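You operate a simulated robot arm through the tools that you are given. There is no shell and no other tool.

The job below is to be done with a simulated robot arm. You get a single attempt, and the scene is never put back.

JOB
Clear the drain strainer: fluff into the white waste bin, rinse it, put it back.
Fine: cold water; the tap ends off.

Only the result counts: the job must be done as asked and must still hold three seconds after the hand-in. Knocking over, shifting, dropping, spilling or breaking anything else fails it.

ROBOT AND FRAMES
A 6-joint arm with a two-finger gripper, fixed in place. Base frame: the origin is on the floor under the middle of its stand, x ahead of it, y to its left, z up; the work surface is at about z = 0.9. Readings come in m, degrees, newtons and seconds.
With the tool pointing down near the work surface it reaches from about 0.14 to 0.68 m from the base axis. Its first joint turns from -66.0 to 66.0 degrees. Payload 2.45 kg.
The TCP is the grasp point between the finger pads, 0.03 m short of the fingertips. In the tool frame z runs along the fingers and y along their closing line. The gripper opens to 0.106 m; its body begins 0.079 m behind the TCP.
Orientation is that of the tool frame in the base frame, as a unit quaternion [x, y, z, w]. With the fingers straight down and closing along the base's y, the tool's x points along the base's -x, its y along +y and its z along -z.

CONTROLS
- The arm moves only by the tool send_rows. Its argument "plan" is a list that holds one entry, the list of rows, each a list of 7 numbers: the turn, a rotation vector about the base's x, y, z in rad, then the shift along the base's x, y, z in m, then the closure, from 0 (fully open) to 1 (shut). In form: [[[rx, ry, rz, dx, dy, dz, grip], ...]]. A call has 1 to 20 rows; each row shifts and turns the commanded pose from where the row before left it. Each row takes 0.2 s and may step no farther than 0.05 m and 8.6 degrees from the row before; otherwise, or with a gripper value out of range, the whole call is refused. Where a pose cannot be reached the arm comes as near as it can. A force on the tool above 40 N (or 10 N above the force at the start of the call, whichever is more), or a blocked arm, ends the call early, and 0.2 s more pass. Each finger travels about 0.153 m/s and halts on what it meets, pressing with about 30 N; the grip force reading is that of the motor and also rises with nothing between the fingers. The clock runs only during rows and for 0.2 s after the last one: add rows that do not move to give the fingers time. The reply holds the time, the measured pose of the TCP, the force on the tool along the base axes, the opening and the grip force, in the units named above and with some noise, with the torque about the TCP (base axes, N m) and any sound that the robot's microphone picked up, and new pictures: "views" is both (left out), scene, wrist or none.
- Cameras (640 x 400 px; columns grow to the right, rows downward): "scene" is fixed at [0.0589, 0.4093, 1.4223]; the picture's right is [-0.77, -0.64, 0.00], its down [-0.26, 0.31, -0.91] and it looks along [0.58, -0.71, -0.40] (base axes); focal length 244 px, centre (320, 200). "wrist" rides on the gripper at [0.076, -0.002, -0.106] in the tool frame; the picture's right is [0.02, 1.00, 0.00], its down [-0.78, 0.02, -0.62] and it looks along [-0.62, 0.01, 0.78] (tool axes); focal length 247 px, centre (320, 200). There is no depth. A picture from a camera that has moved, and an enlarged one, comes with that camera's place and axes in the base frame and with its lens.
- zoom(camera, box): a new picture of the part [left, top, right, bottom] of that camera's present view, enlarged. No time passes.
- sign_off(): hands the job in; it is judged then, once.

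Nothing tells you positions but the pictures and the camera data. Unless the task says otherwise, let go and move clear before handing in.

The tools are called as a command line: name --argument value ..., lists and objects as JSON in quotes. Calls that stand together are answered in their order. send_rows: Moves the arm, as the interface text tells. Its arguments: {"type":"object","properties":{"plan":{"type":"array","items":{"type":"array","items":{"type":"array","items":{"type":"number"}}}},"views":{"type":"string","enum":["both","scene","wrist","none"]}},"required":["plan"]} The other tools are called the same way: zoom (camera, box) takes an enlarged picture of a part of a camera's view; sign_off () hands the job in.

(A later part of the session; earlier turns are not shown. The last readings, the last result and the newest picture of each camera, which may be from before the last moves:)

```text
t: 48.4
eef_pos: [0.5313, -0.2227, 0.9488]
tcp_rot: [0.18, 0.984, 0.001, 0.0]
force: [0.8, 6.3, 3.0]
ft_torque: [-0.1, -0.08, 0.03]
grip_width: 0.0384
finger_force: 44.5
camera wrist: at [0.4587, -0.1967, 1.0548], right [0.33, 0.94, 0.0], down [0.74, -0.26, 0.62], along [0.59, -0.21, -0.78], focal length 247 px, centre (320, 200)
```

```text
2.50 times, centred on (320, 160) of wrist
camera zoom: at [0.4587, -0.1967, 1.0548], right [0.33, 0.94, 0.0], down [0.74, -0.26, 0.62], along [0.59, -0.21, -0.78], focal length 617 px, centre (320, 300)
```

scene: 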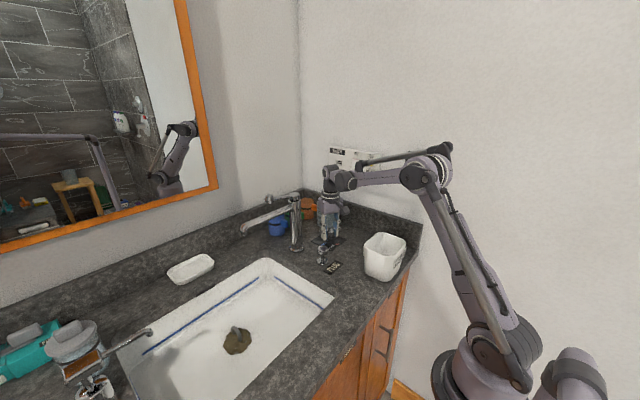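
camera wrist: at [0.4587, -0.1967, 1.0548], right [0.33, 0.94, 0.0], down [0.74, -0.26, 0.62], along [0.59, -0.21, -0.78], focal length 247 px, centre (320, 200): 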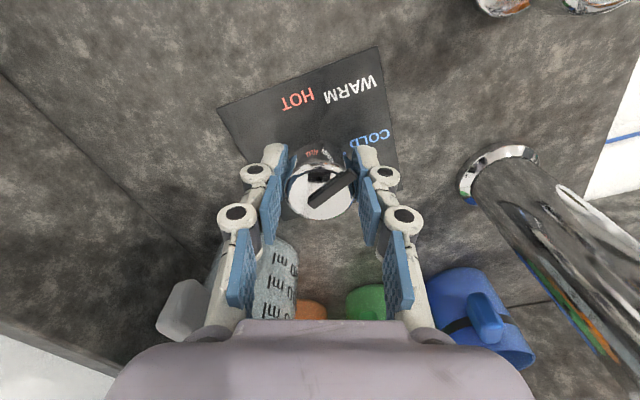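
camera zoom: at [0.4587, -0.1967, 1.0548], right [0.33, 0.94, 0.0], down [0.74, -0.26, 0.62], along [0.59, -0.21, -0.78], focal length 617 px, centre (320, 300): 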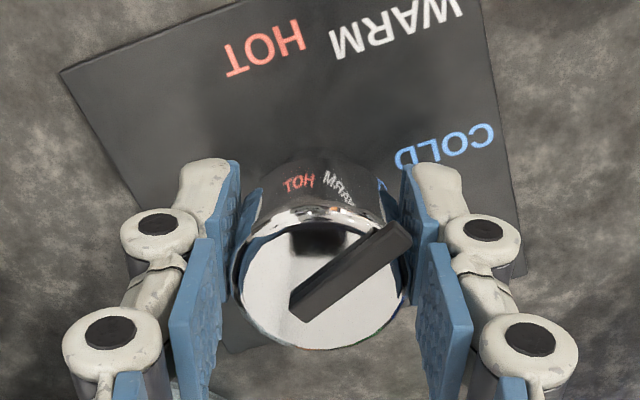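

The knob is turning with the gripper, about 21° so far. I'll complete the turn to 45°.

send_rows --plan '[[[0, 0, -0.14, 0, 0, 0, 0.85], [0, 0, -0.14, 0, 0, 0, 0.85], [0, 0, -0.145, 0, 0, 0, 0.85], [0, 0, 0, 0, 0, 0, 0.85]]]'

zoom --camera "wrist" --box '[220, 80, 420, 240]'

zoom --camera "scene" --box '[280, 180, 380, 280]'

```text
t: 49.4
eef_pos: [0.5315, -0.2229, 0.95]
tcp_rot: [0.382, 0.924, 0.001, 0.001]
force: [5.9, 17.4, 7.3]
ft_torque: [-0.31, -0.38, 0.04]
grip_width: 0.0382
finger_force: 45.4
camera wrist: at [0.4763, -0.168, 1.0548], right [0.69, 0.72, 0.0], down [0.56, -0.54, 0.62], along [0.45, -0.43, -0.78], focal length 247 px, centre (320, 200)
```

scene: 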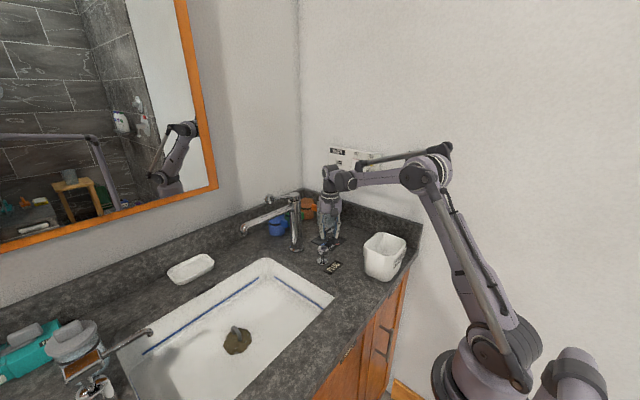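
wrist: 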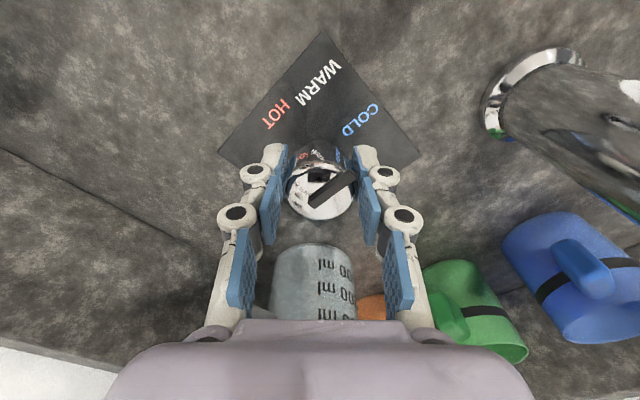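

```text
2.50 times, centred on (320, 160) of wrist
camera zoom: at [0.4763, -0.168, 1.0548], right [0.69, 0.72, 0.0], down [0.56, -0.54, 0.62], along [0.45, -0.43, -0.78], focal length 617 px, centre (320, 300)
```

zoom: 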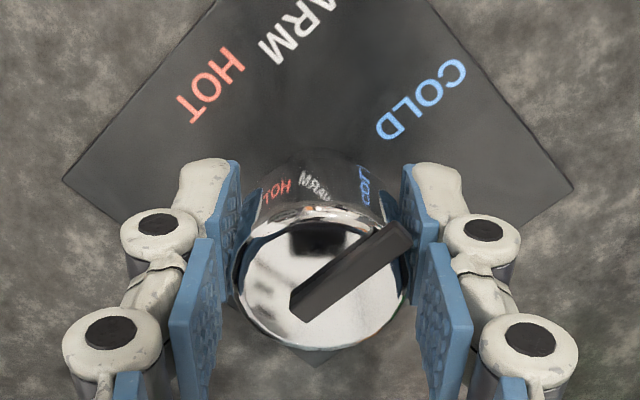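

```text
4.00 times, centred on (330, 230) of scene
camera zoom: at [0.0589, 0.4099, 1.4221], right [-0.77, -0.64, 0.0], down [-0.26, 0.31, -0.91], along [0.58, -0.71, -0.4], focal length 977 px, centre (280, 80)
```

zoom: 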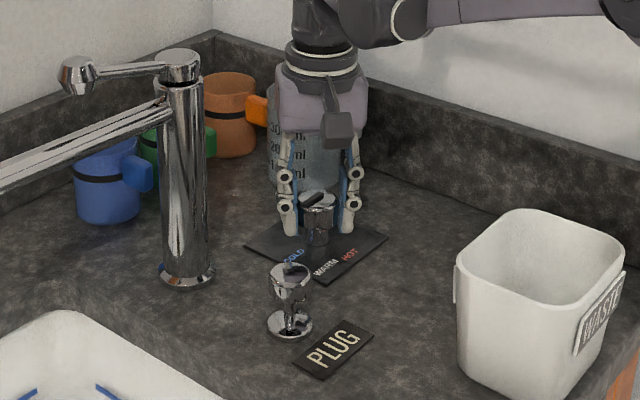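

The pointer now points along +y, at COLD. I'll release the knob, rise, and check the dial.

send_rows --plan '[[[0, 0, 0, 0, 0, 0, 0.6], [0, 0, 0, 0, 0, 0, 0.43], [0, 0, 0, 0, 0, 0, 0.4], [0, 0, 0, 0, 0, 0.03, 0.4], [0, 0, 0, 0, 0, 0.04, 0.4], [0, 0, 0, 0, 0, 0.04, 0.4], [0, 0, 0, 0, 0, 0.02, 0.4]]]'

zoom --camera "wrist" --box '[220, 60, 420, 220]'

zoom --camera "scene" --box '[300, 220, 360, 280]'

```text
t: 51.0
eef_pos: [0.5307, -0.2249, 1.0787]
tcp_rot: [0.383, 0.924, 0.0, 0.0]
force: [0.6, -1.1, 0.1]
ft_torque: [0.0, -0.03, -0.01]
grip_width: 0.0637
finger_force: 0.1
camera wrist: at [0.4754, -0.1702, 1.1851], right [0.69, 0.72, 0.0], down [0.57, -0.54, 0.62], along [0.45, -0.43, -0.78], focal length 247 px, centre (320, 200)
```

scene: 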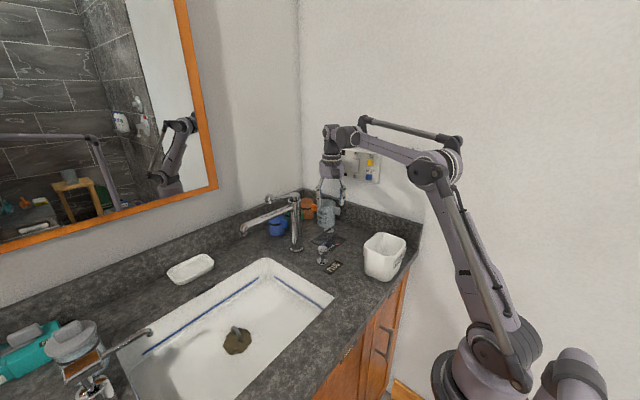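
wrist: 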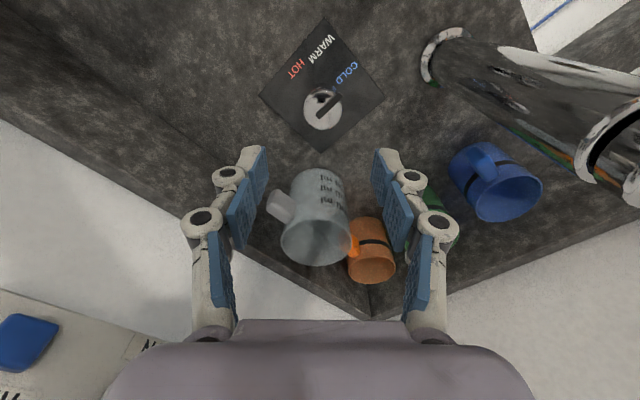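

```text
2.50 times, centred on (320, 140) of wrist
camera zoom: at [0.4754, -0.1702, 1.1851], right [0.69, 0.72, 0.0], down [0.57, -0.54, 0.62], along [0.45, -0.43, -0.78], focal length 617 px, centre (320, 350)
```

zoom: 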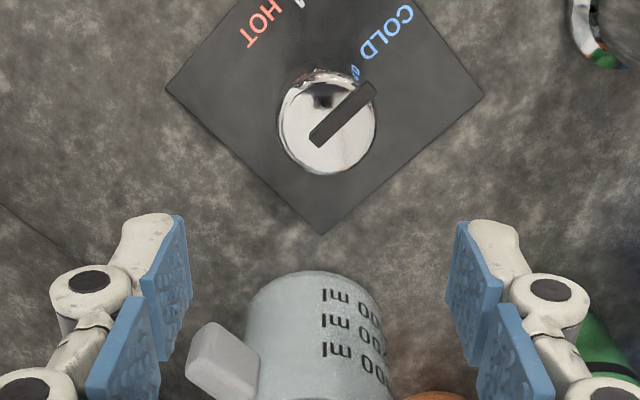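

```text
6.67 times, centred on (330, 250) of scene
camera zoom: at [0.0589, 0.4093, 1.4223], right [-0.77, -0.64, 0.0], down [-0.26, 0.31, -0.91], along [0.58, -0.71, -0.4], focal length 1628 px, centre (253, -133)
```

zoom: 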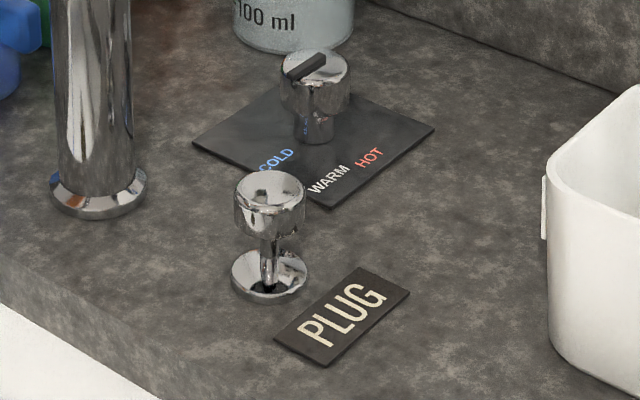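

The dial now reads COLD. Next is the tap lever: I'll rise above the tap, turn the tool so the fingers close along x, and look at the lever knob near (0.596, −0.01, 1.13).

send_rows --plan '[[[0, 0, 0, 0, 0, 0.045, 0.4], [0, 0, 0, 0, 0, 0.045, 0.4], [0, 0, 0, 0, 0, 0.045, 0.4], [0, 0, 0, 0, 0, 0.045, 0.4], [0, 0, 0, 0, 0, 0.045, 0.4], [0, 0, -0.13, 0.005, 0.03, 0, 0.4], [0, 0, -0.13, 0.01, 0.035, 0, 0.4], [0, 0, -0.13, 0.01, 0.035, 0, 0.4], [0, 0, -0.13, 0.01, 0.035, 0, 0.4], [0, 0, -0.13, 0.01, 0.035, 0, 0.4], [0, 0, -0.135, 0.01, 0.035, 0, 0.4], [0, 0, 0, 0.01, 0.01, -0.02, 0.4], [0, 0, 0, 0, 0, -0.03, 0.4], [0, 0, 0, 0, 0, 0, 0.4]]]'

zoom --camera "scene" --box '[225, 130, 345, 260]'

zoom --camera "wrist" --box '[200, 60, 440, 260]'

```text
t: 54.0
eef_pos: [0.5412, 0.0042, 1.155]
tcp_rot: [0.707, 0.707, 0.0, 0.0]
force: [-1.1, 1.2, 0.0]
ft_torque: [0.02, 0.02, 0.05]
grip_width: 0.064
finger_force: 0.1
out of reach, approached as far as the arm can: row 3, 4, 5, 11
camera wrist: at [0.5396, 0.0836, 1.2611], right [1.0, 0.02, 0.0], down [0.02, -0.78, 0.62], along [0.01, -0.62, -0.78], focal length 247 px, centre (320, 200)
```

scene: 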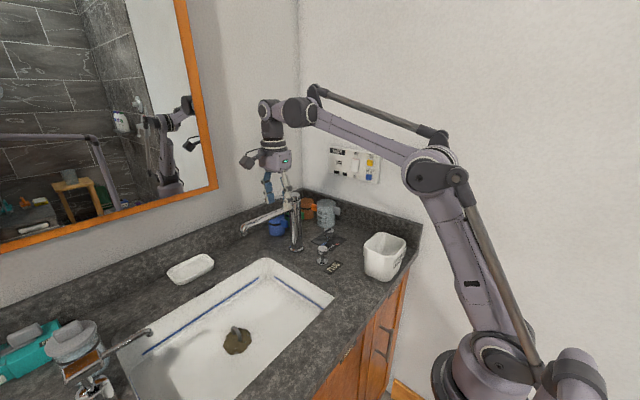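
wrist: 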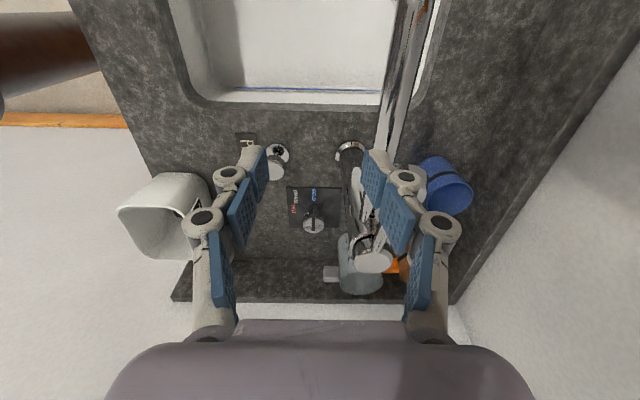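

```text
3.08 times, centred on (285, 195) of scene
camera zoom: at [0.0588, 0.4094, 1.4223], right [-0.77, -0.64, 0.0], down [-0.26, 0.31, -0.91], along [0.58, -0.71, -0.4], focal length 752 px, centre (428, 215)
```

zoom: 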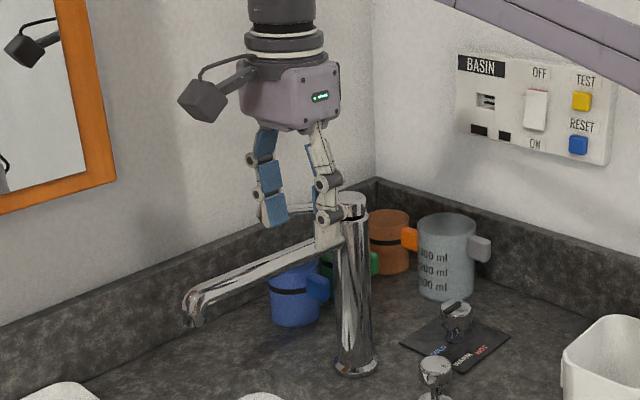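

```text
2.00 times, centred on (320, 160) of wrist
camera zoom: at [0.5396, 0.0836, 1.2611], right [1.0, 0.02, 0.0], down [0.02, -0.78, 0.62], along [0.01, -0.62, -0.78], focal length 494 px, centre (320, 280)
```

zoom: 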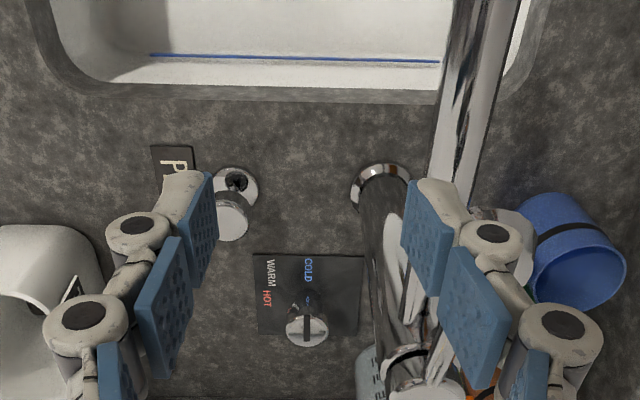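

The arm hit its height limit, so I ended lower and nearer to the lever than intended. I'll back off in −x right away and check the lever's state.

send_rows --plan '[[[0, 0, 0, -0.02, 0, 0.005, 0.4], [0, 0, 0, -0.03, 0, 0.01, 0.4], [0, 0, 0, -0.04, 0, 0.01, 0.4], [0, 0, 0, -0.04, 0, 0, 0.4], [0, 0, 0, -0.03, 0, 0, 0.4]]]'

zoom --camera "scene" --box '[225, 170, 345, 260]'

```text
t: 55.2
eef_pos: [0.3825, 0.0054, 1.1805]
tcp_rot: [0.707, 0.707, -0.001, 0.0]
force: [0.0, 0.2, 0.0]
ft_torque: [-0.01, -0.01, 0.03]
grip_width: 0.0636
finger_force: 0.1
camera wrist: at [0.3801, 0.083, 1.2862], right [1.0, 0.02, 0.0], down [0.02, -0.78, 0.62], along [0.01, -0.62, -0.78], focal length 247 px, centre (320, 200)
```

scene: 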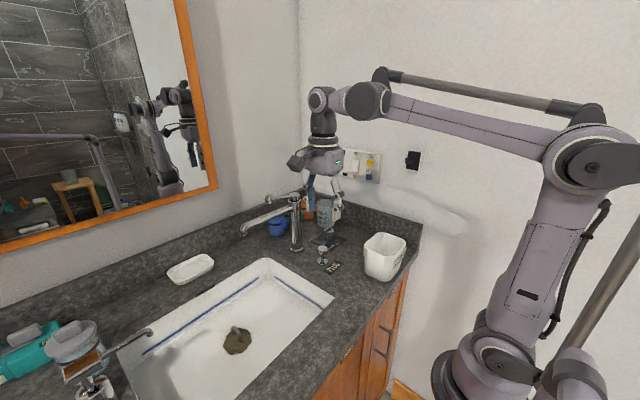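
wrist: 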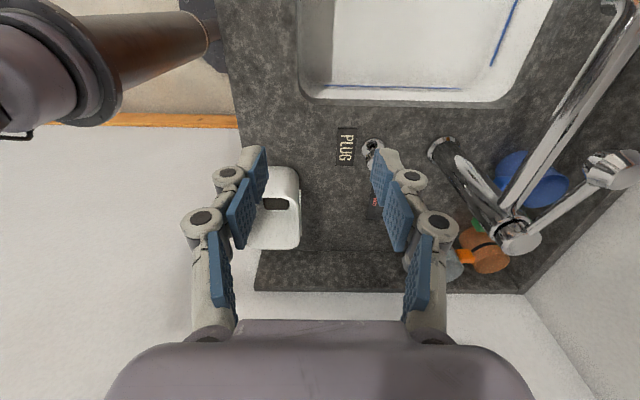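

```text
4.44 times, centred on (285, 215) of scene
camera zoom: at [0.0589, 0.4093, 1.4223], right [-0.77, -0.64, 0.0], down [-0.26, 0.31, -0.91], along [0.58, -0.71, -0.4], focal length 1086 px, centre (476, 133)
```

zoom: 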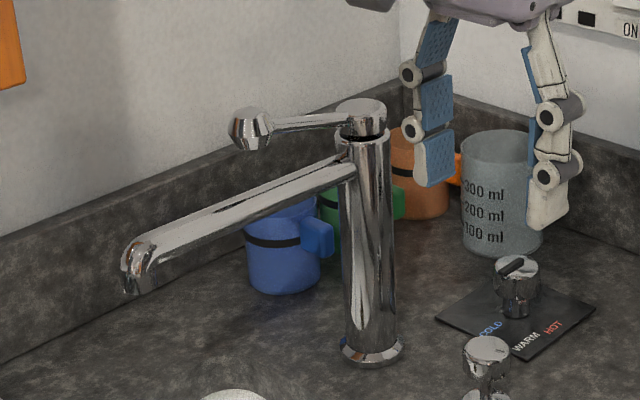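

The lever is unmoved: its knob is still at about (0.595, −0.008, 1.132). For better reach I'll pitch the tool 45° forward with the fingers closing in the x–z plane, and look from close by.

send_rows --plan '[[[0, -0.13, 0, 0.01, -0.002, 0.01, 0.4], [0, -0.13, 0, 0.015, -0.002, 0.01, 0.45], [0, -0.13, 0, 0.015, -0.002, 0.01, 0.5], [0, -0.13, 0, 0.015, -0.002, 0.01, 0.55], [0, -0.13, 0, 0.015, -0.002, 0, 0.55], [0, -0.135, 0, 0.015, -0.002, 0, 0.55], [0, 0, 0, 0.02, -0.001, 0, 0.55], [0, 0, 0, 0, 0, 0, 0.55]]]'

zoom --camera "wrist" --box '[220, 60, 420, 260]'

zoom --camera "scene" --box '[225, 150, 345, 260]'

```text
t: 57.0
eef_pos: [0.4875, -0.0087, 1.2194]
tcp_rot: [0.653, 0.653, 0.27, 0.272]
force: [-0.8, 0.3, 0.1]
ft_torque: [-0.01, 0.01, 0.01]
grip_width: 0.0477
finger_force: 0.0
camera wrist: at [0.411, 0.0705, 1.2943], right [0.71, 0.02, 0.71], down [-0.43, -0.78, 0.45], along [0.56, -0.62, -0.54], focal length 247 px, centre (320, 200)
```

scene: 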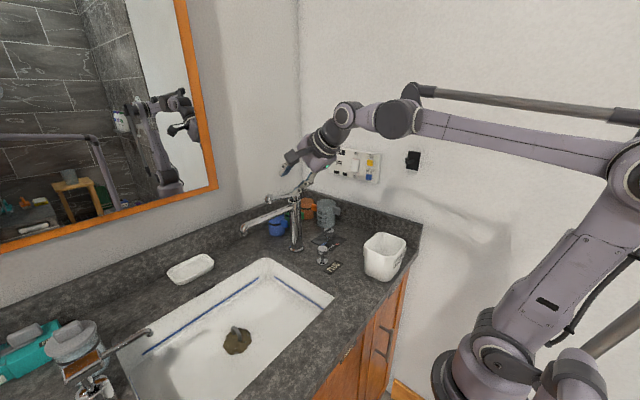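
wrist: 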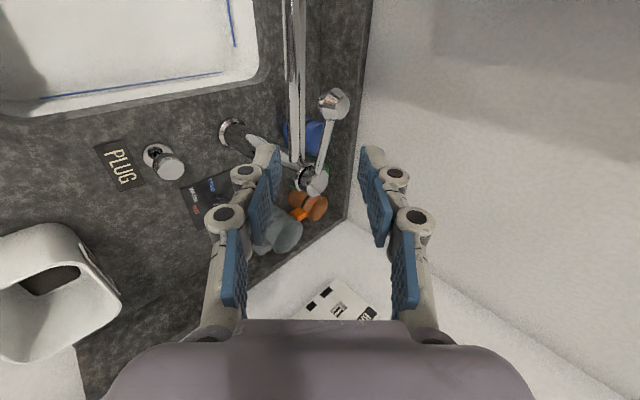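

```text
2.00 times, centred on (320, 160) of wrist
camera zoom: at [0.411, 0.0705, 1.2943], right [0.71, 0.02, 0.71], down [-0.43, -0.78, 0.45], along [0.56, -0.62, -0.54], focal length 494 px, centre (320, 280)
```

zoom: 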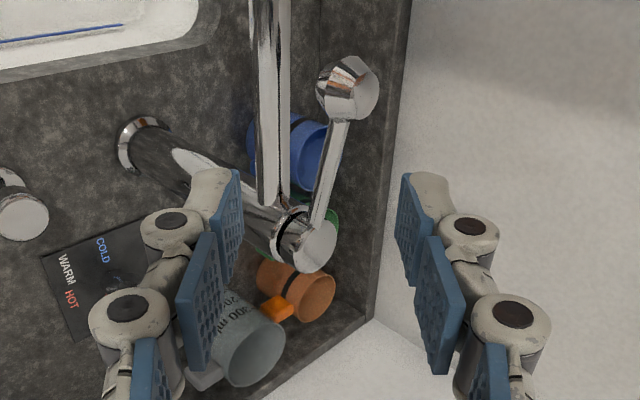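

```text
3.64 times, centred on (285, 205) of scene
camera zoom: at [0.0589, 0.4093, 1.4223], right [-0.77, -0.64, 0.0], down [-0.26, 0.31, -0.91], along [0.58, -0.71, -0.4], focal length 888 px, centre (447, 182)
```

zoom: 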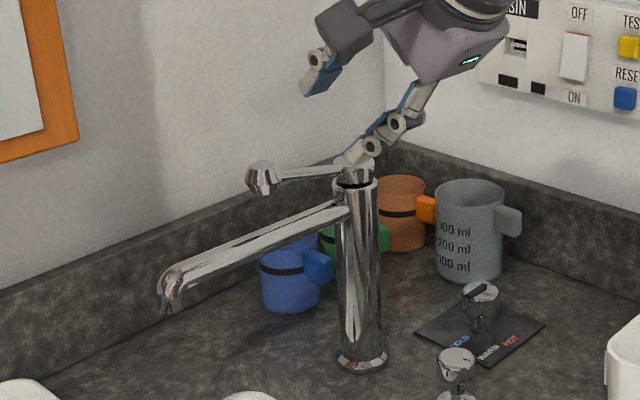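

The knob is about 28 mm across at (0.588, −0.004, 1.138), with the lever running along +y from the cap. I'll line the fingers up and approach along the tool axis.

send_rows --plan '[[[0, 0, 0, 0.0095, 0.0047, 0.0095, 0.55], [0, 0, 0, 0.02, 0, -0.02, 0.55], [0, 0, 0, 0.02, 0, -0.02, 0.55], [0, 0, 0, 0.015, 0, -0.015, 0.55], [0, 0, 0, 0, 0, 0, 0.55]]]'

zoom --camera "wrist" --box '[220, 60, 420, 260]'

zoom --camera "scene" --box '[225, 150, 345, 260]'

```text
t: 58.2
eef_pos: [0.5517, -0.0033, 1.1752]
tcp_rot: [0.653, 0.654, 0.27, 0.271]
force: [0.3, 0.2, 0.0]
ft_torque: [0.01, -0.01, 0.01]
grip_width: 0.0477
finger_force: 0.0
camera wrist: at [0.475, 0.0754, 1.2484], right [0.71, 0.02, 0.71], down [-0.43, -0.78, 0.45], along [0.56, -0.62, -0.54], focal length 247 px, centre (320, 200)
```

scene: 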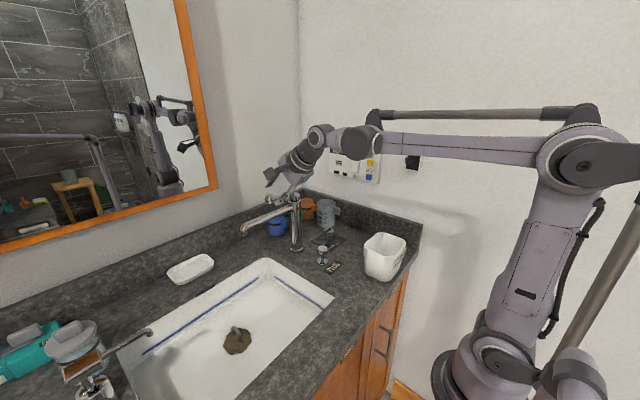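
wrist: 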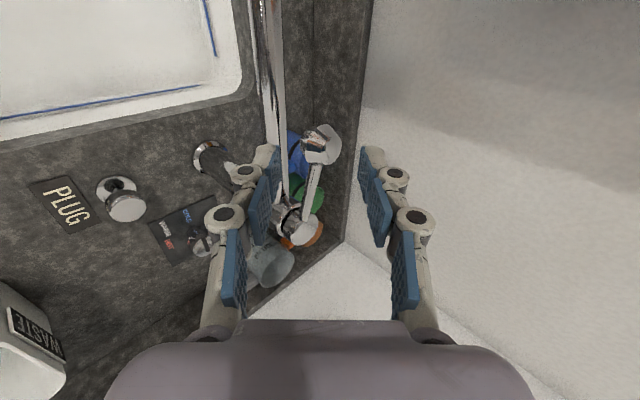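

```text
2.00 times, centred on (320, 160) of wrist
camera zoom: at [0.475, 0.0754, 1.2484], right [0.71, 0.02, 0.71], down [-0.43, -0.78, 0.45], along [0.56, -0.62, -0.54], focal length 494 px, centre (320, 280)
```

zoom: 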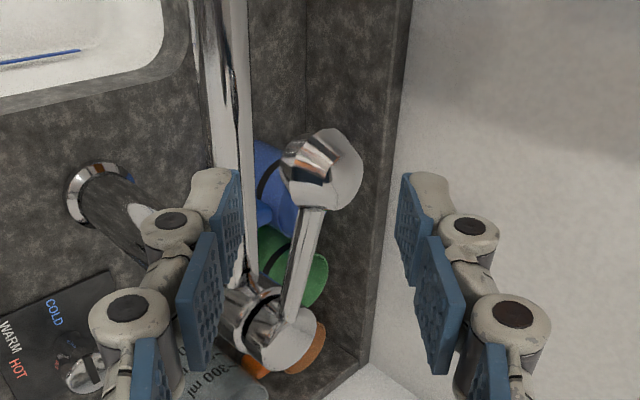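

```text
3.64 times, centred on (285, 205) of scene
camera zoom: at [0.0589, 0.4093, 1.4223], right [-0.77, -0.64, 0.0], down [-0.26, 0.31, -0.91], along [0.58, -0.71, -0.4], focal length 888 px, centre (447, 182)
```

zoom: 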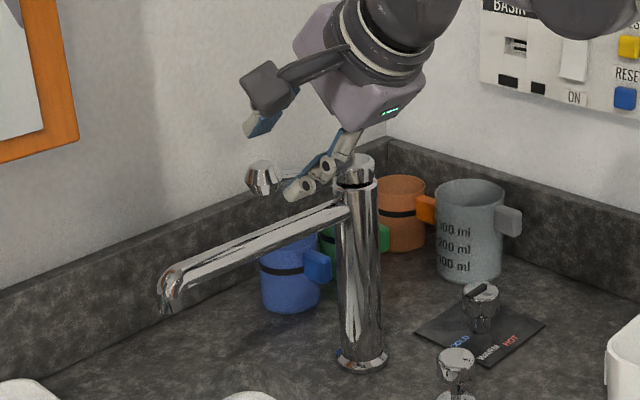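

Triangulation puts the knob exactly on the tool axis, 54 mm beyond the TCP. I'll advance the last bit so the knob sits between the fingertips.

send_rows --plan '[[[0, 0, 0, 0.014, 0, -0.014, 0.55], [0, 0, 0, 0.013, 0, -0.013, 0.55], [0, 0, 0, 0, 0, 0, 0.55]]]'

zoom --camera "wrist" --box '[220, 60, 420, 260]'

zoom --camera "scene" --box '[225, 150, 345, 260]'

```text
t: 59.0
eef_pos: [0.5774, -0.0034, 1.1491]
tcp_rot: [0.653, 0.654, 0.27, 0.271]
force: [0.4, 0.0, 0.1]
ft_torque: [-0.01, 0.04, 0.0]
grip_width: 0.0477
finger_force: 0.1
camera wrist: at [0.5019, 0.0748, 1.2216], right [0.71, 0.02, 0.71], down [-0.43, -0.78, 0.45], along [0.56, -0.62, -0.54], focal length 247 px, centre (320, 200)
```

scene: 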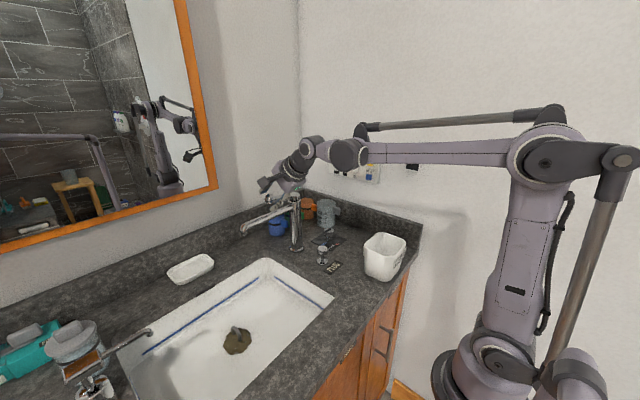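
wrist: 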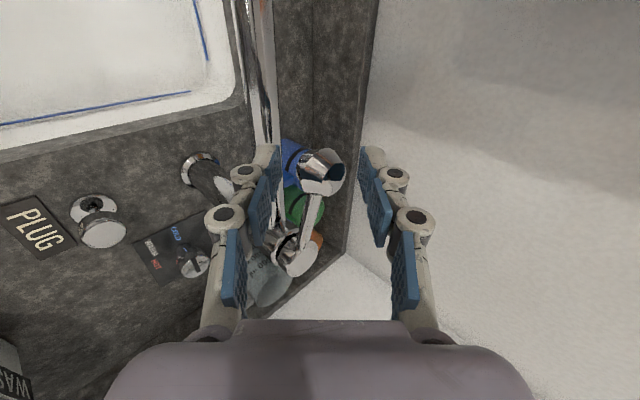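

```text
2.00 times, centred on (320, 160) of wrist
camera zoom: at [0.5019, 0.0748, 1.2216], right [0.71, 0.02, 0.71], down [-0.43, -0.78, 0.45], along [0.56, -0.62, -0.54], focal length 494 px, centre (320, 280)
```

zoom: 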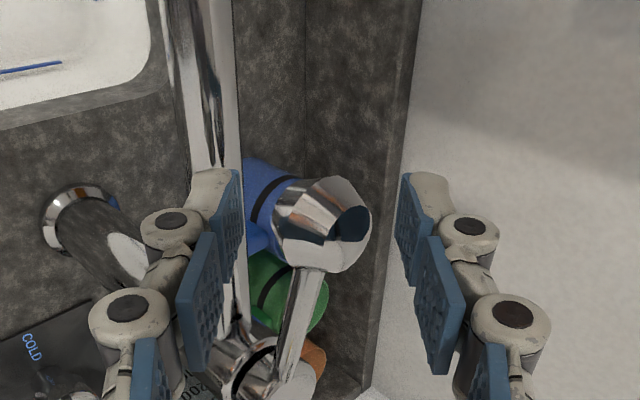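

```text
3.64 times, centred on (285, 205) of scene
camera zoom: at [0.0589, 0.4093, 1.4223], right [-0.77, -0.64, 0.0], down [-0.26, 0.31, -0.91], along [0.58, -0.71, -0.4], focal length 888 px, centre (447, 182)
```

zoom: 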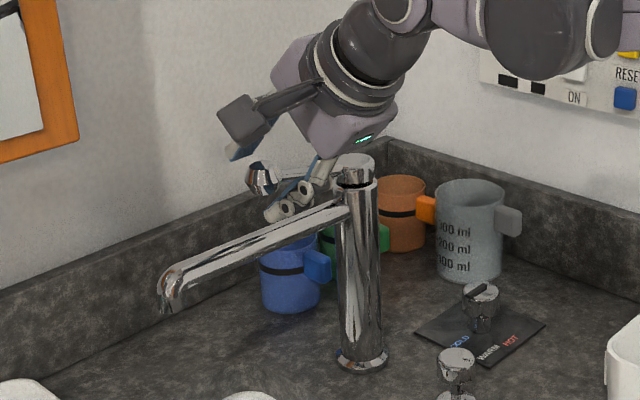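

The knob lies between the distal pads. I'll close on it.

send_rows --plan '[[[0, 0, 0, 0, 0, 0, 0.65], [0, 0, 0, 0, 0, 0, 0.75], [0, 0, 0, 0, 0, 0, 0.8], [0, 0, 0, 0, 0, 0, 0.8]]]'

zoom --camera "wrist" --box '[220, 60, 420, 260]'

zoom --camera "scene" --box '[225, 150, 345, 260]'

```text
t: 60.0
eef_pos: [0.5783, -0.0036, 1.1482]
tcp_rot: [0.653, 0.653, 0.271, 0.272]
force: [5.4, 0.0, 4.4]
ft_torque: [-0.14, -0.2, -0.05]
grip_width: 0.0308
finger_force: 44.6
camera wrist: at [0.502, 0.0748, 1.222], right [0.71, 0.02, 0.71], down [-0.43, -0.78, 0.45], along [0.56, -0.62, -0.54], focal length 247 px, centre (320, 200)
```

scene: 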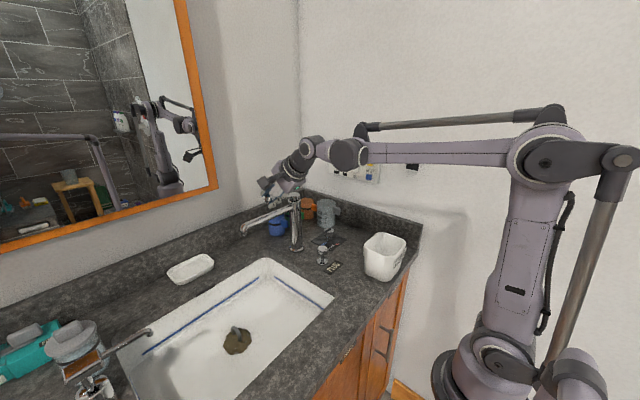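
wrist: 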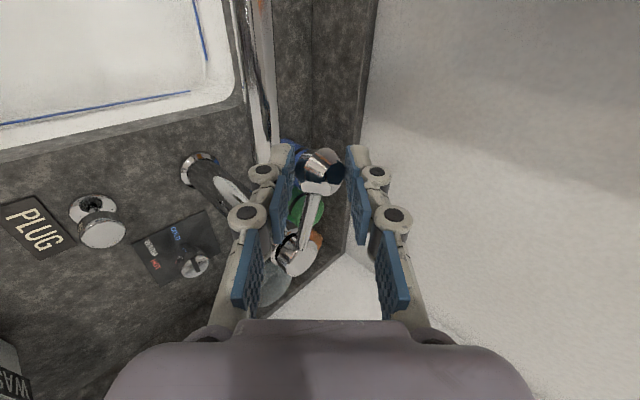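

```text
2.00 times, centred on (320, 160) of wrist
camera zoom: at [0.502, 0.0748, 1.222], right [0.71, 0.02, 0.71], down [-0.43, -0.78, 0.45], along [0.56, -0.62, -0.54], focal length 494 px, centre (320, 280)
```

zoom: 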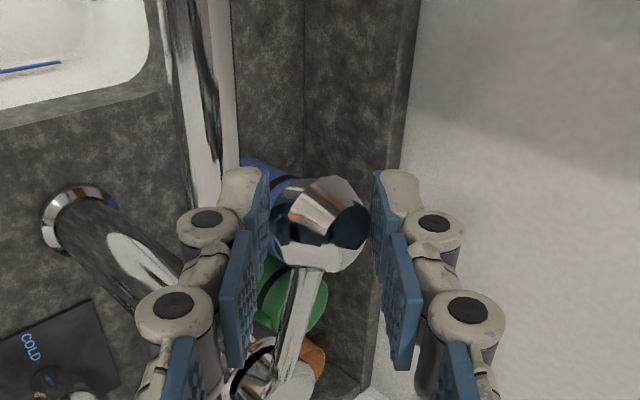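

```text
3.64 times, centred on (285, 205) of scene
camera zoom: at [0.059, 0.4093, 1.4223], right [-0.77, -0.64, 0.0], down [-0.26, 0.31, -0.91], along [0.58, -0.71, -0.4], focal length 888 px, centre (447, 182)
```

zoom: 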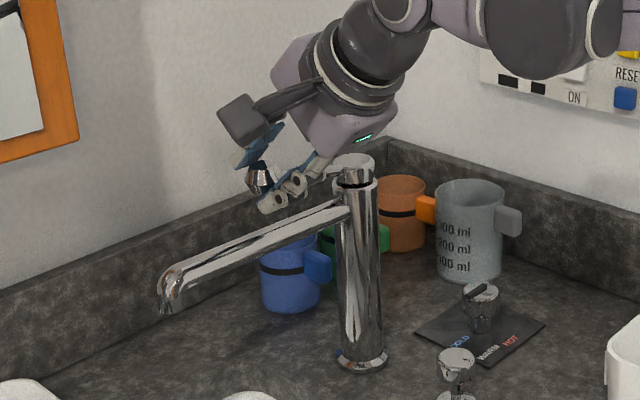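

The knob is held at 31 mm. Now I'll test gently which way the lever moves, starting with a small lift.

send_rows --plan '[[[0, 0, 0, 0, 0, 0.004, 0.8], [0, 0, 0, 0, 0, 0.004, 0.8], [0, 0, 0, 0, 0, 0, 0.8]]]'

zoom --camera "wrist" --box '[220, 60, 420, 260]'

```text
t: 60.8
eef_pos: [0.5789, -0.0042, 1.1547]
tcp_rot: [0.653, 0.654, 0.27, 0.271]
force: [4.0, -7.6, -12.8]
ft_torque: [0.82, 0.18, 0.67]
grip_width: 0.0306
finger_force: 44.9
camera wrist: at [0.502, 0.0738, 1.2292], right [0.71, 0.02, 0.71], down [-0.43, -0.78, 0.45], along [0.56, -0.62, -0.54], focal length 247 px, centre (320, 200)
```

scene: 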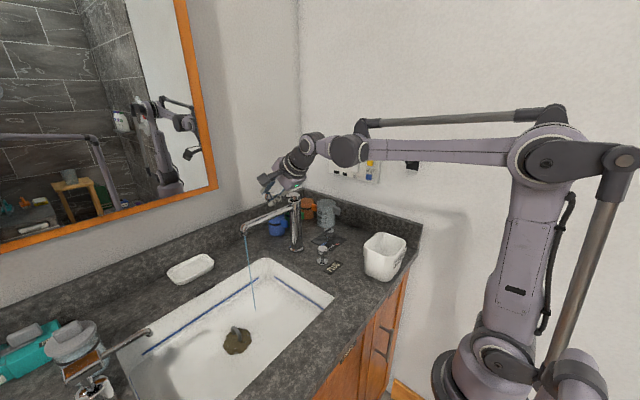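
wrist: 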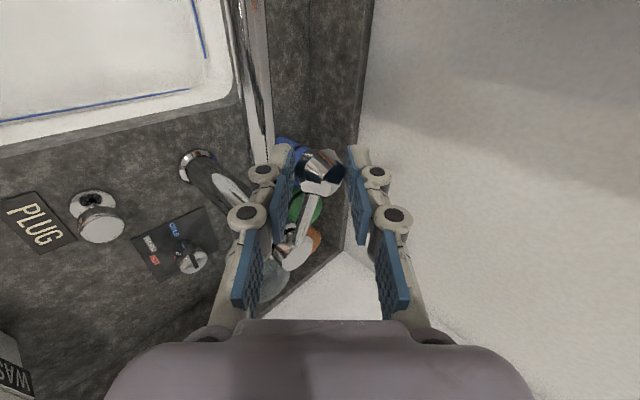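

```text
2.00 times, centred on (320, 160) of wrist
camera zoom: at [0.502, 0.0738, 1.2292], right [0.71, 0.02, 0.71], down [-0.43, -0.78, 0.45], along [0.56, -0.62, -0.54], focal length 494 px, centre (320, 280)
```

zoom: 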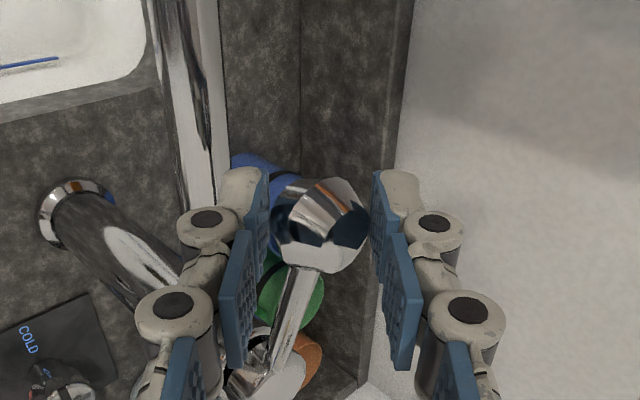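

Cold water is running in a thin stream, so the lever lifts to open. I'll lift it a bit further along its arc for a proper flow.

send_rows --plan '[[[0.04, 0, 0, 0, -0.0025, 0.004, 0.8], [0.04, 0, 0, 0, -0.002, 0.004, 0.8], [0.04, 0, 0, 0, -0.002, 0.004, 0.8], [0, 0, 0, 0, 0, 0, 0.8]]]'

zoom --camera "scene" --box '[200, 170, 340, 370]'

```text
t: 61.8
eef_pos: [0.577, -0.0111, 1.167]
tcp_rot: [0.668, 0.636, 0.309, 0.232]
force: [-9.0, -10.3, -0.3]
ft_torque: [-0.6, 0.19, -0.44]
grip_width: 0.0306
finger_force: 45.1
camera wrist: at [0.5018, 0.0579, 1.2504], right [0.71, -0.06, 0.7], down [-0.43, -0.83, 0.36], along [0.56, -0.55, -0.61], focal length 247 px, centre (320, 200)
```

scene: 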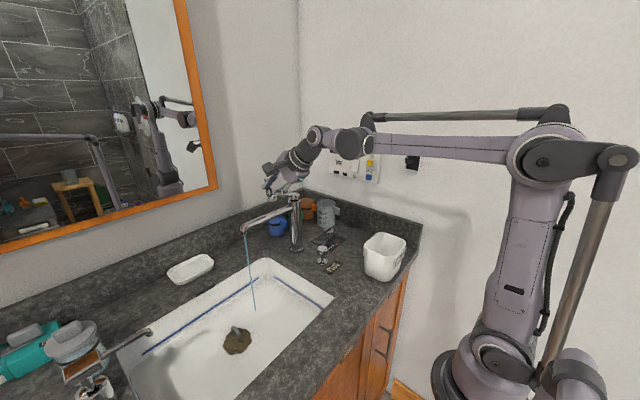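
wrist: 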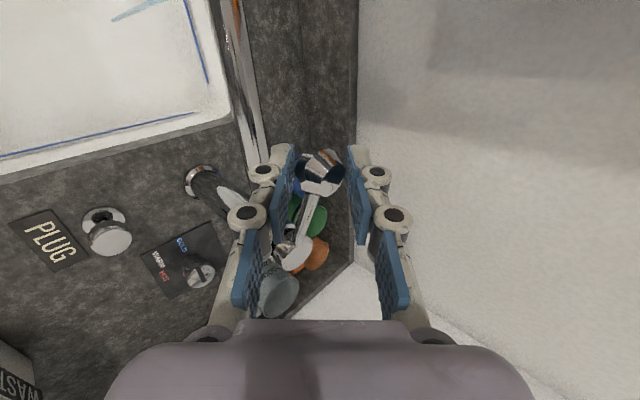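

```text
2.00 times, centred on (270, 270) of scene
camera zoom: at [0.0586, 0.409, 1.4224], right [-0.77, -0.64, 0.0], down [-0.26, 0.31, -0.91], along [0.58, -0.71, -0.4], focal length 488 px, centre (420, 60)
```

zoom: 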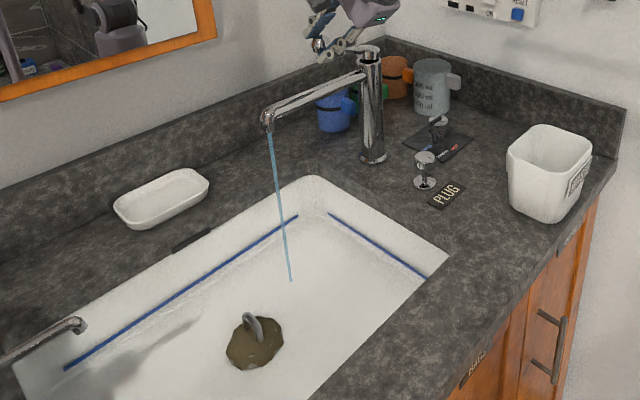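

The stream is steady, falling at about (0.595, 0.087). I'll release the lever and back off along the tool axis, then check that it stays open.

send_rows --plan '[[[0, 0, 0, 0, 0, 0, 0.7], [0, 0, 0, 0, 0, 0, 0.6], [0, 0, 0, 0, 0, 0, 0.55], [0, 0, 0, -0.01, -0.001, 0.01, 0.55], [0, 0, 0, -0.02, -0.002, 0.02, 0.55], [-0.04, 0, 0, -0.025, -0.003, 0.02, 0.55], [-0.04, 0, 0, -0.03, 0, 0.01, 0.55], [-0.04, 0, 0, -0.03, 0, 0, 0.55]]]'

zoom --camera "scene" --box '[200, 170, 340, 370]'

```text
t: 63.6
eef_pos: [0.4631, -0.0169, 1.2278]
tcp_rot: [0.653, 0.653, 0.271, 0.272]
force: [-0.4, -0.1, 0.2]
ft_torque: [0.0, -0.01, -0.01]
grip_width: 0.0477
finger_force: 0.0
camera wrist: at [0.3865, 0.0619, 1.3015], right [0.71, 0.02, 0.71], down [-0.43, -0.78, 0.45], along [0.56, -0.62, -0.54], focal length 247 px, centre (320, 200)
```

scene: 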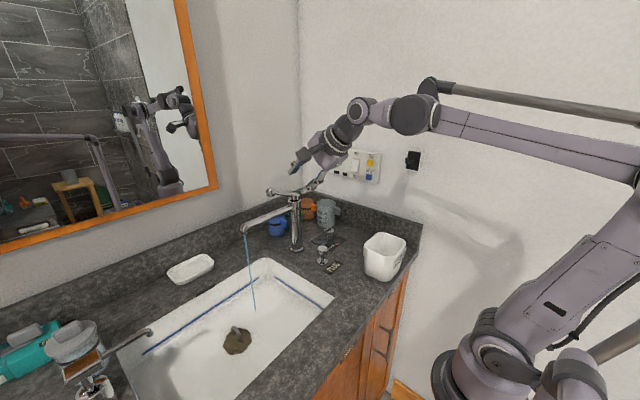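
wrist: 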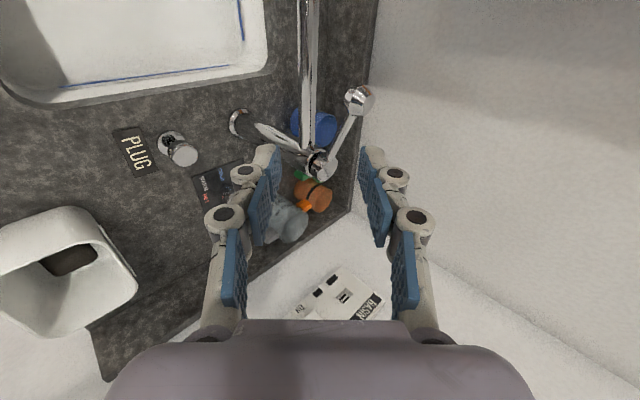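

```text
2.00 times, centred on (270, 270) of scene
camera zoom: at [0.0589, 0.4093, 1.4223], right [-0.77, -0.64, 0.0], down [-0.26, 0.31, -0.91], along [0.58, -0.71, -0.4], focal length 488 px, centre (420, 60)
```

zoom: 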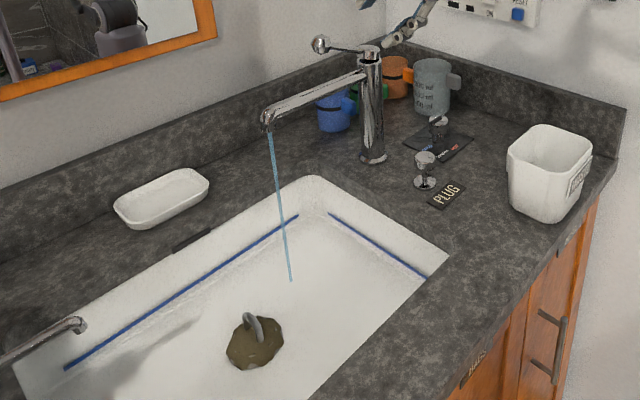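

The lever stays up and cold water keeps running into the sink, with no pooling visible. I'll now grasp the strainer with the tool pitched about 35°, so the gripper stays clear of the spout when the strainer is under the stream. First I'll reorient and move above it.

send_rows --plan '[[[-0.0926, 0, 0.0926, -0.005, 0.015, 0, 0.45], [-0.0926, 0, 0.0926, -0.005, 0.017, 0, 0.35], [-0.0926, 0, 0.0926, 0, 0.017, 0, 0.25], [-0.0926, 0, 0.0926, 0, 0.017, 0, 0.2], [-0.0926, 0, 0.0926, 0, 0.017, 0, 0.2], [-0.0926, 0, 0.0926, 0, 0.017, 0, 0.2], [-0.0926, 0, 0.0926, 0, 0.017, 0, 0.2], [-0.0926, 0, 0.0926, 0, 0.018, 0, 0.2], [-0.0926, 0, 0.0926, 0, 0.018, 0, 0.2], [-0.0926, 0, 0.0926, 0, 0.018, 0, 0.2], [-0.0926, 0, 0.0926, 0, 0.018, 0, 0.2], [-0.0921, 0, 0.0921, 0, 0.018, 0, 0.2], [0, 0.09, 0, 0.01, 0, -0.03, 0.2], [0, 0.085, 0, 0.02, 0, -0.03, 0.2], [0, 0, 0, 0.02, 0, -0.04, 0.2], [0, 0, 0, 0.02, 0, -0.04, 0.2], [0, 0, 0, 0.014, 0, -0.04, 0.2], [0, 0, 0, 0, 0, 0, 0.2]]]'

zoom --camera "scene" --box '[180, 200, 340, 390]'

```text
t: 67.4
eef_pos: [0.5373, 0.1903, 1.048]
tcp_rot: [0.0, 0.954, 0.0, 0.301]
force: [0.1, -0.1, -0.5]
ft_torque: [0.03, -0.01, -0.02]
grip_width: 0.0848
finger_force: 0.1
camera wrist: at [0.4138, 0.1912, 1.0908], right [-0.02, 1.0, -0.01], down [0.29, 0.02, 0.96], along [0.96, 0.01, -0.29], focal length 247 px, centre (320, 200)
```

scene: 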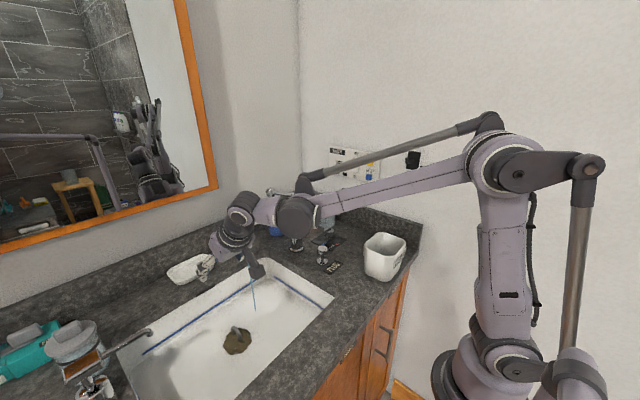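
wrist: 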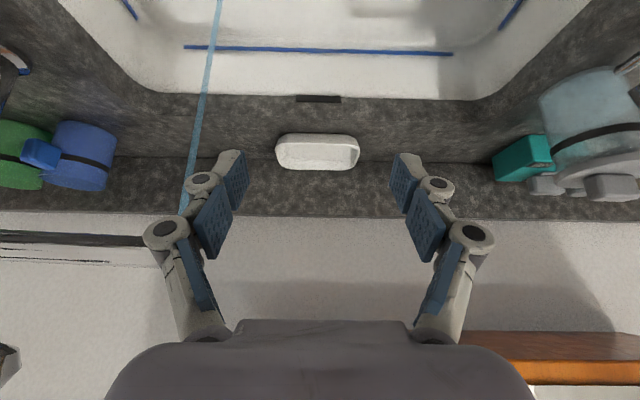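

```text
2.11 times, centred on (260, 295) of scene
camera zoom: at [0.0589, 0.4093, 1.4223], right [-0.77, -0.64, 0.0], down [-0.26, 0.31, -0.91], along [0.58, -0.71, -0.4], focal length 514 px, centre (446, 0)
```

zoom: 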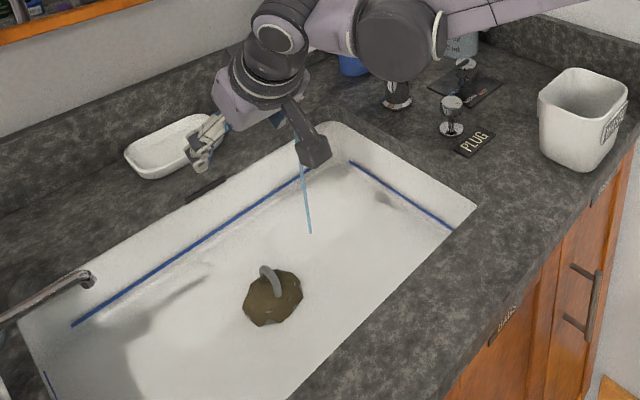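

The tool is tilted and sits above the strainer, and the stream is off to the side at y ≈ 0.087. I'll descend to just above the handle.

send_rows --plan '[[[0, 0, 0, 0.002, 0, -0.04, 0.2], [0, 0, 0, 0.001, 0, -0.04, 0.2], [0, 0, 0, 0.001, 0, -0.04, 0.2], [0, 0, 0, 0, 0, -0.03, 0.2], [0, 0, 0, 0, 0, -0.02, 0.2], [0, 0, 0, 0, 0, 0, 0.2]]]'

zoom --camera "scene" --box '[190, 260, 290, 380]'

zoom --camera "wrist" --box '[220, 80, 420, 260]'

```text
t: 68.8
eef_pos: [0.5415, 0.1917, 0.8782]
tcp_rot: [0.0, 0.954, -0.001, 0.301]
force: [0.0, -0.1, 0.6]
ft_torque: [0.05, -0.02, -0.01]
grip_width: 0.0848
finger_force: 0.2
camera wrist: at [0.4175, 0.1913, 0.9201], right [-0.02, 1.0, -0.01], down [0.29, 0.02, 0.96], along [0.96, 0.01, -0.29], focal length 247 px, centre (320, 200)
```

scene: 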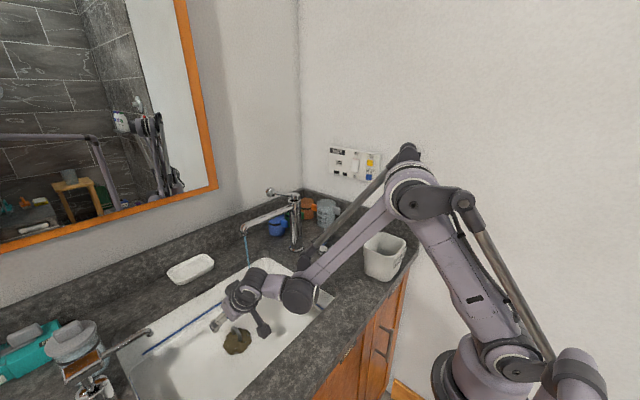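
wrist: 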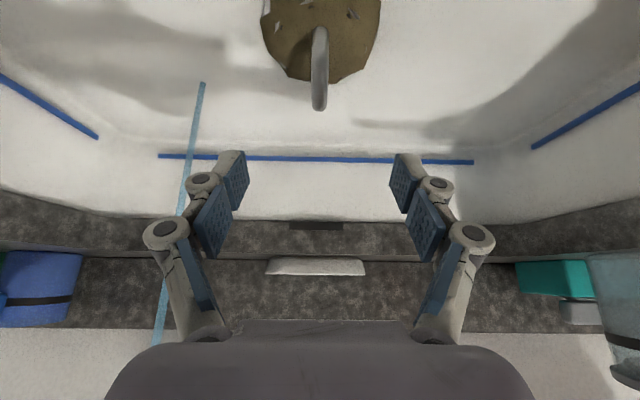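

```text
3.33 times, centred on (240, 320) of scene
camera zoom: at [0.0589, 0.4093, 1.4223], right [-0.77, -0.64, 0.0], down [-0.26, 0.31, -0.91], along [0.58, -0.71, -0.4], focal length 814 px, centre (587, -200)
```

zoom: 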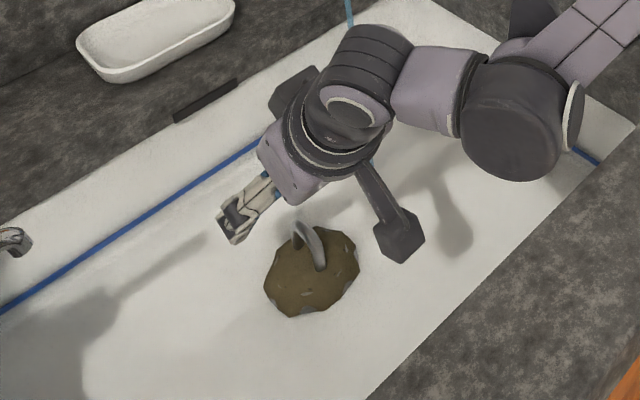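

```text
2.22 times, centred on (320, 170) of wrist
camera zoom: at [0.4175, 0.1913, 0.9201], right [-0.02, 1.0, -0.01], down [0.29, 0.02, 0.96], along [0.96, 0.01, -0.29], focal length 549 px, centre (320, 267)
```

zoom: 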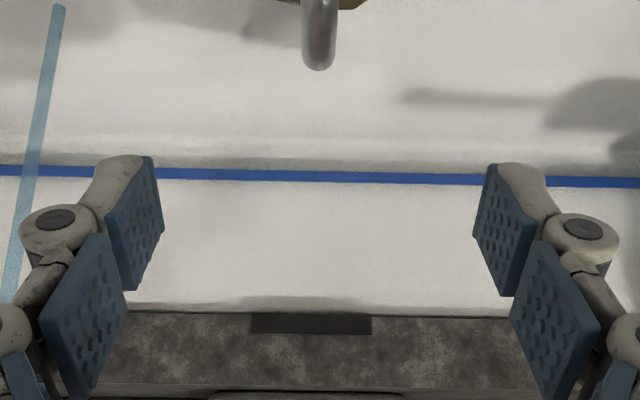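

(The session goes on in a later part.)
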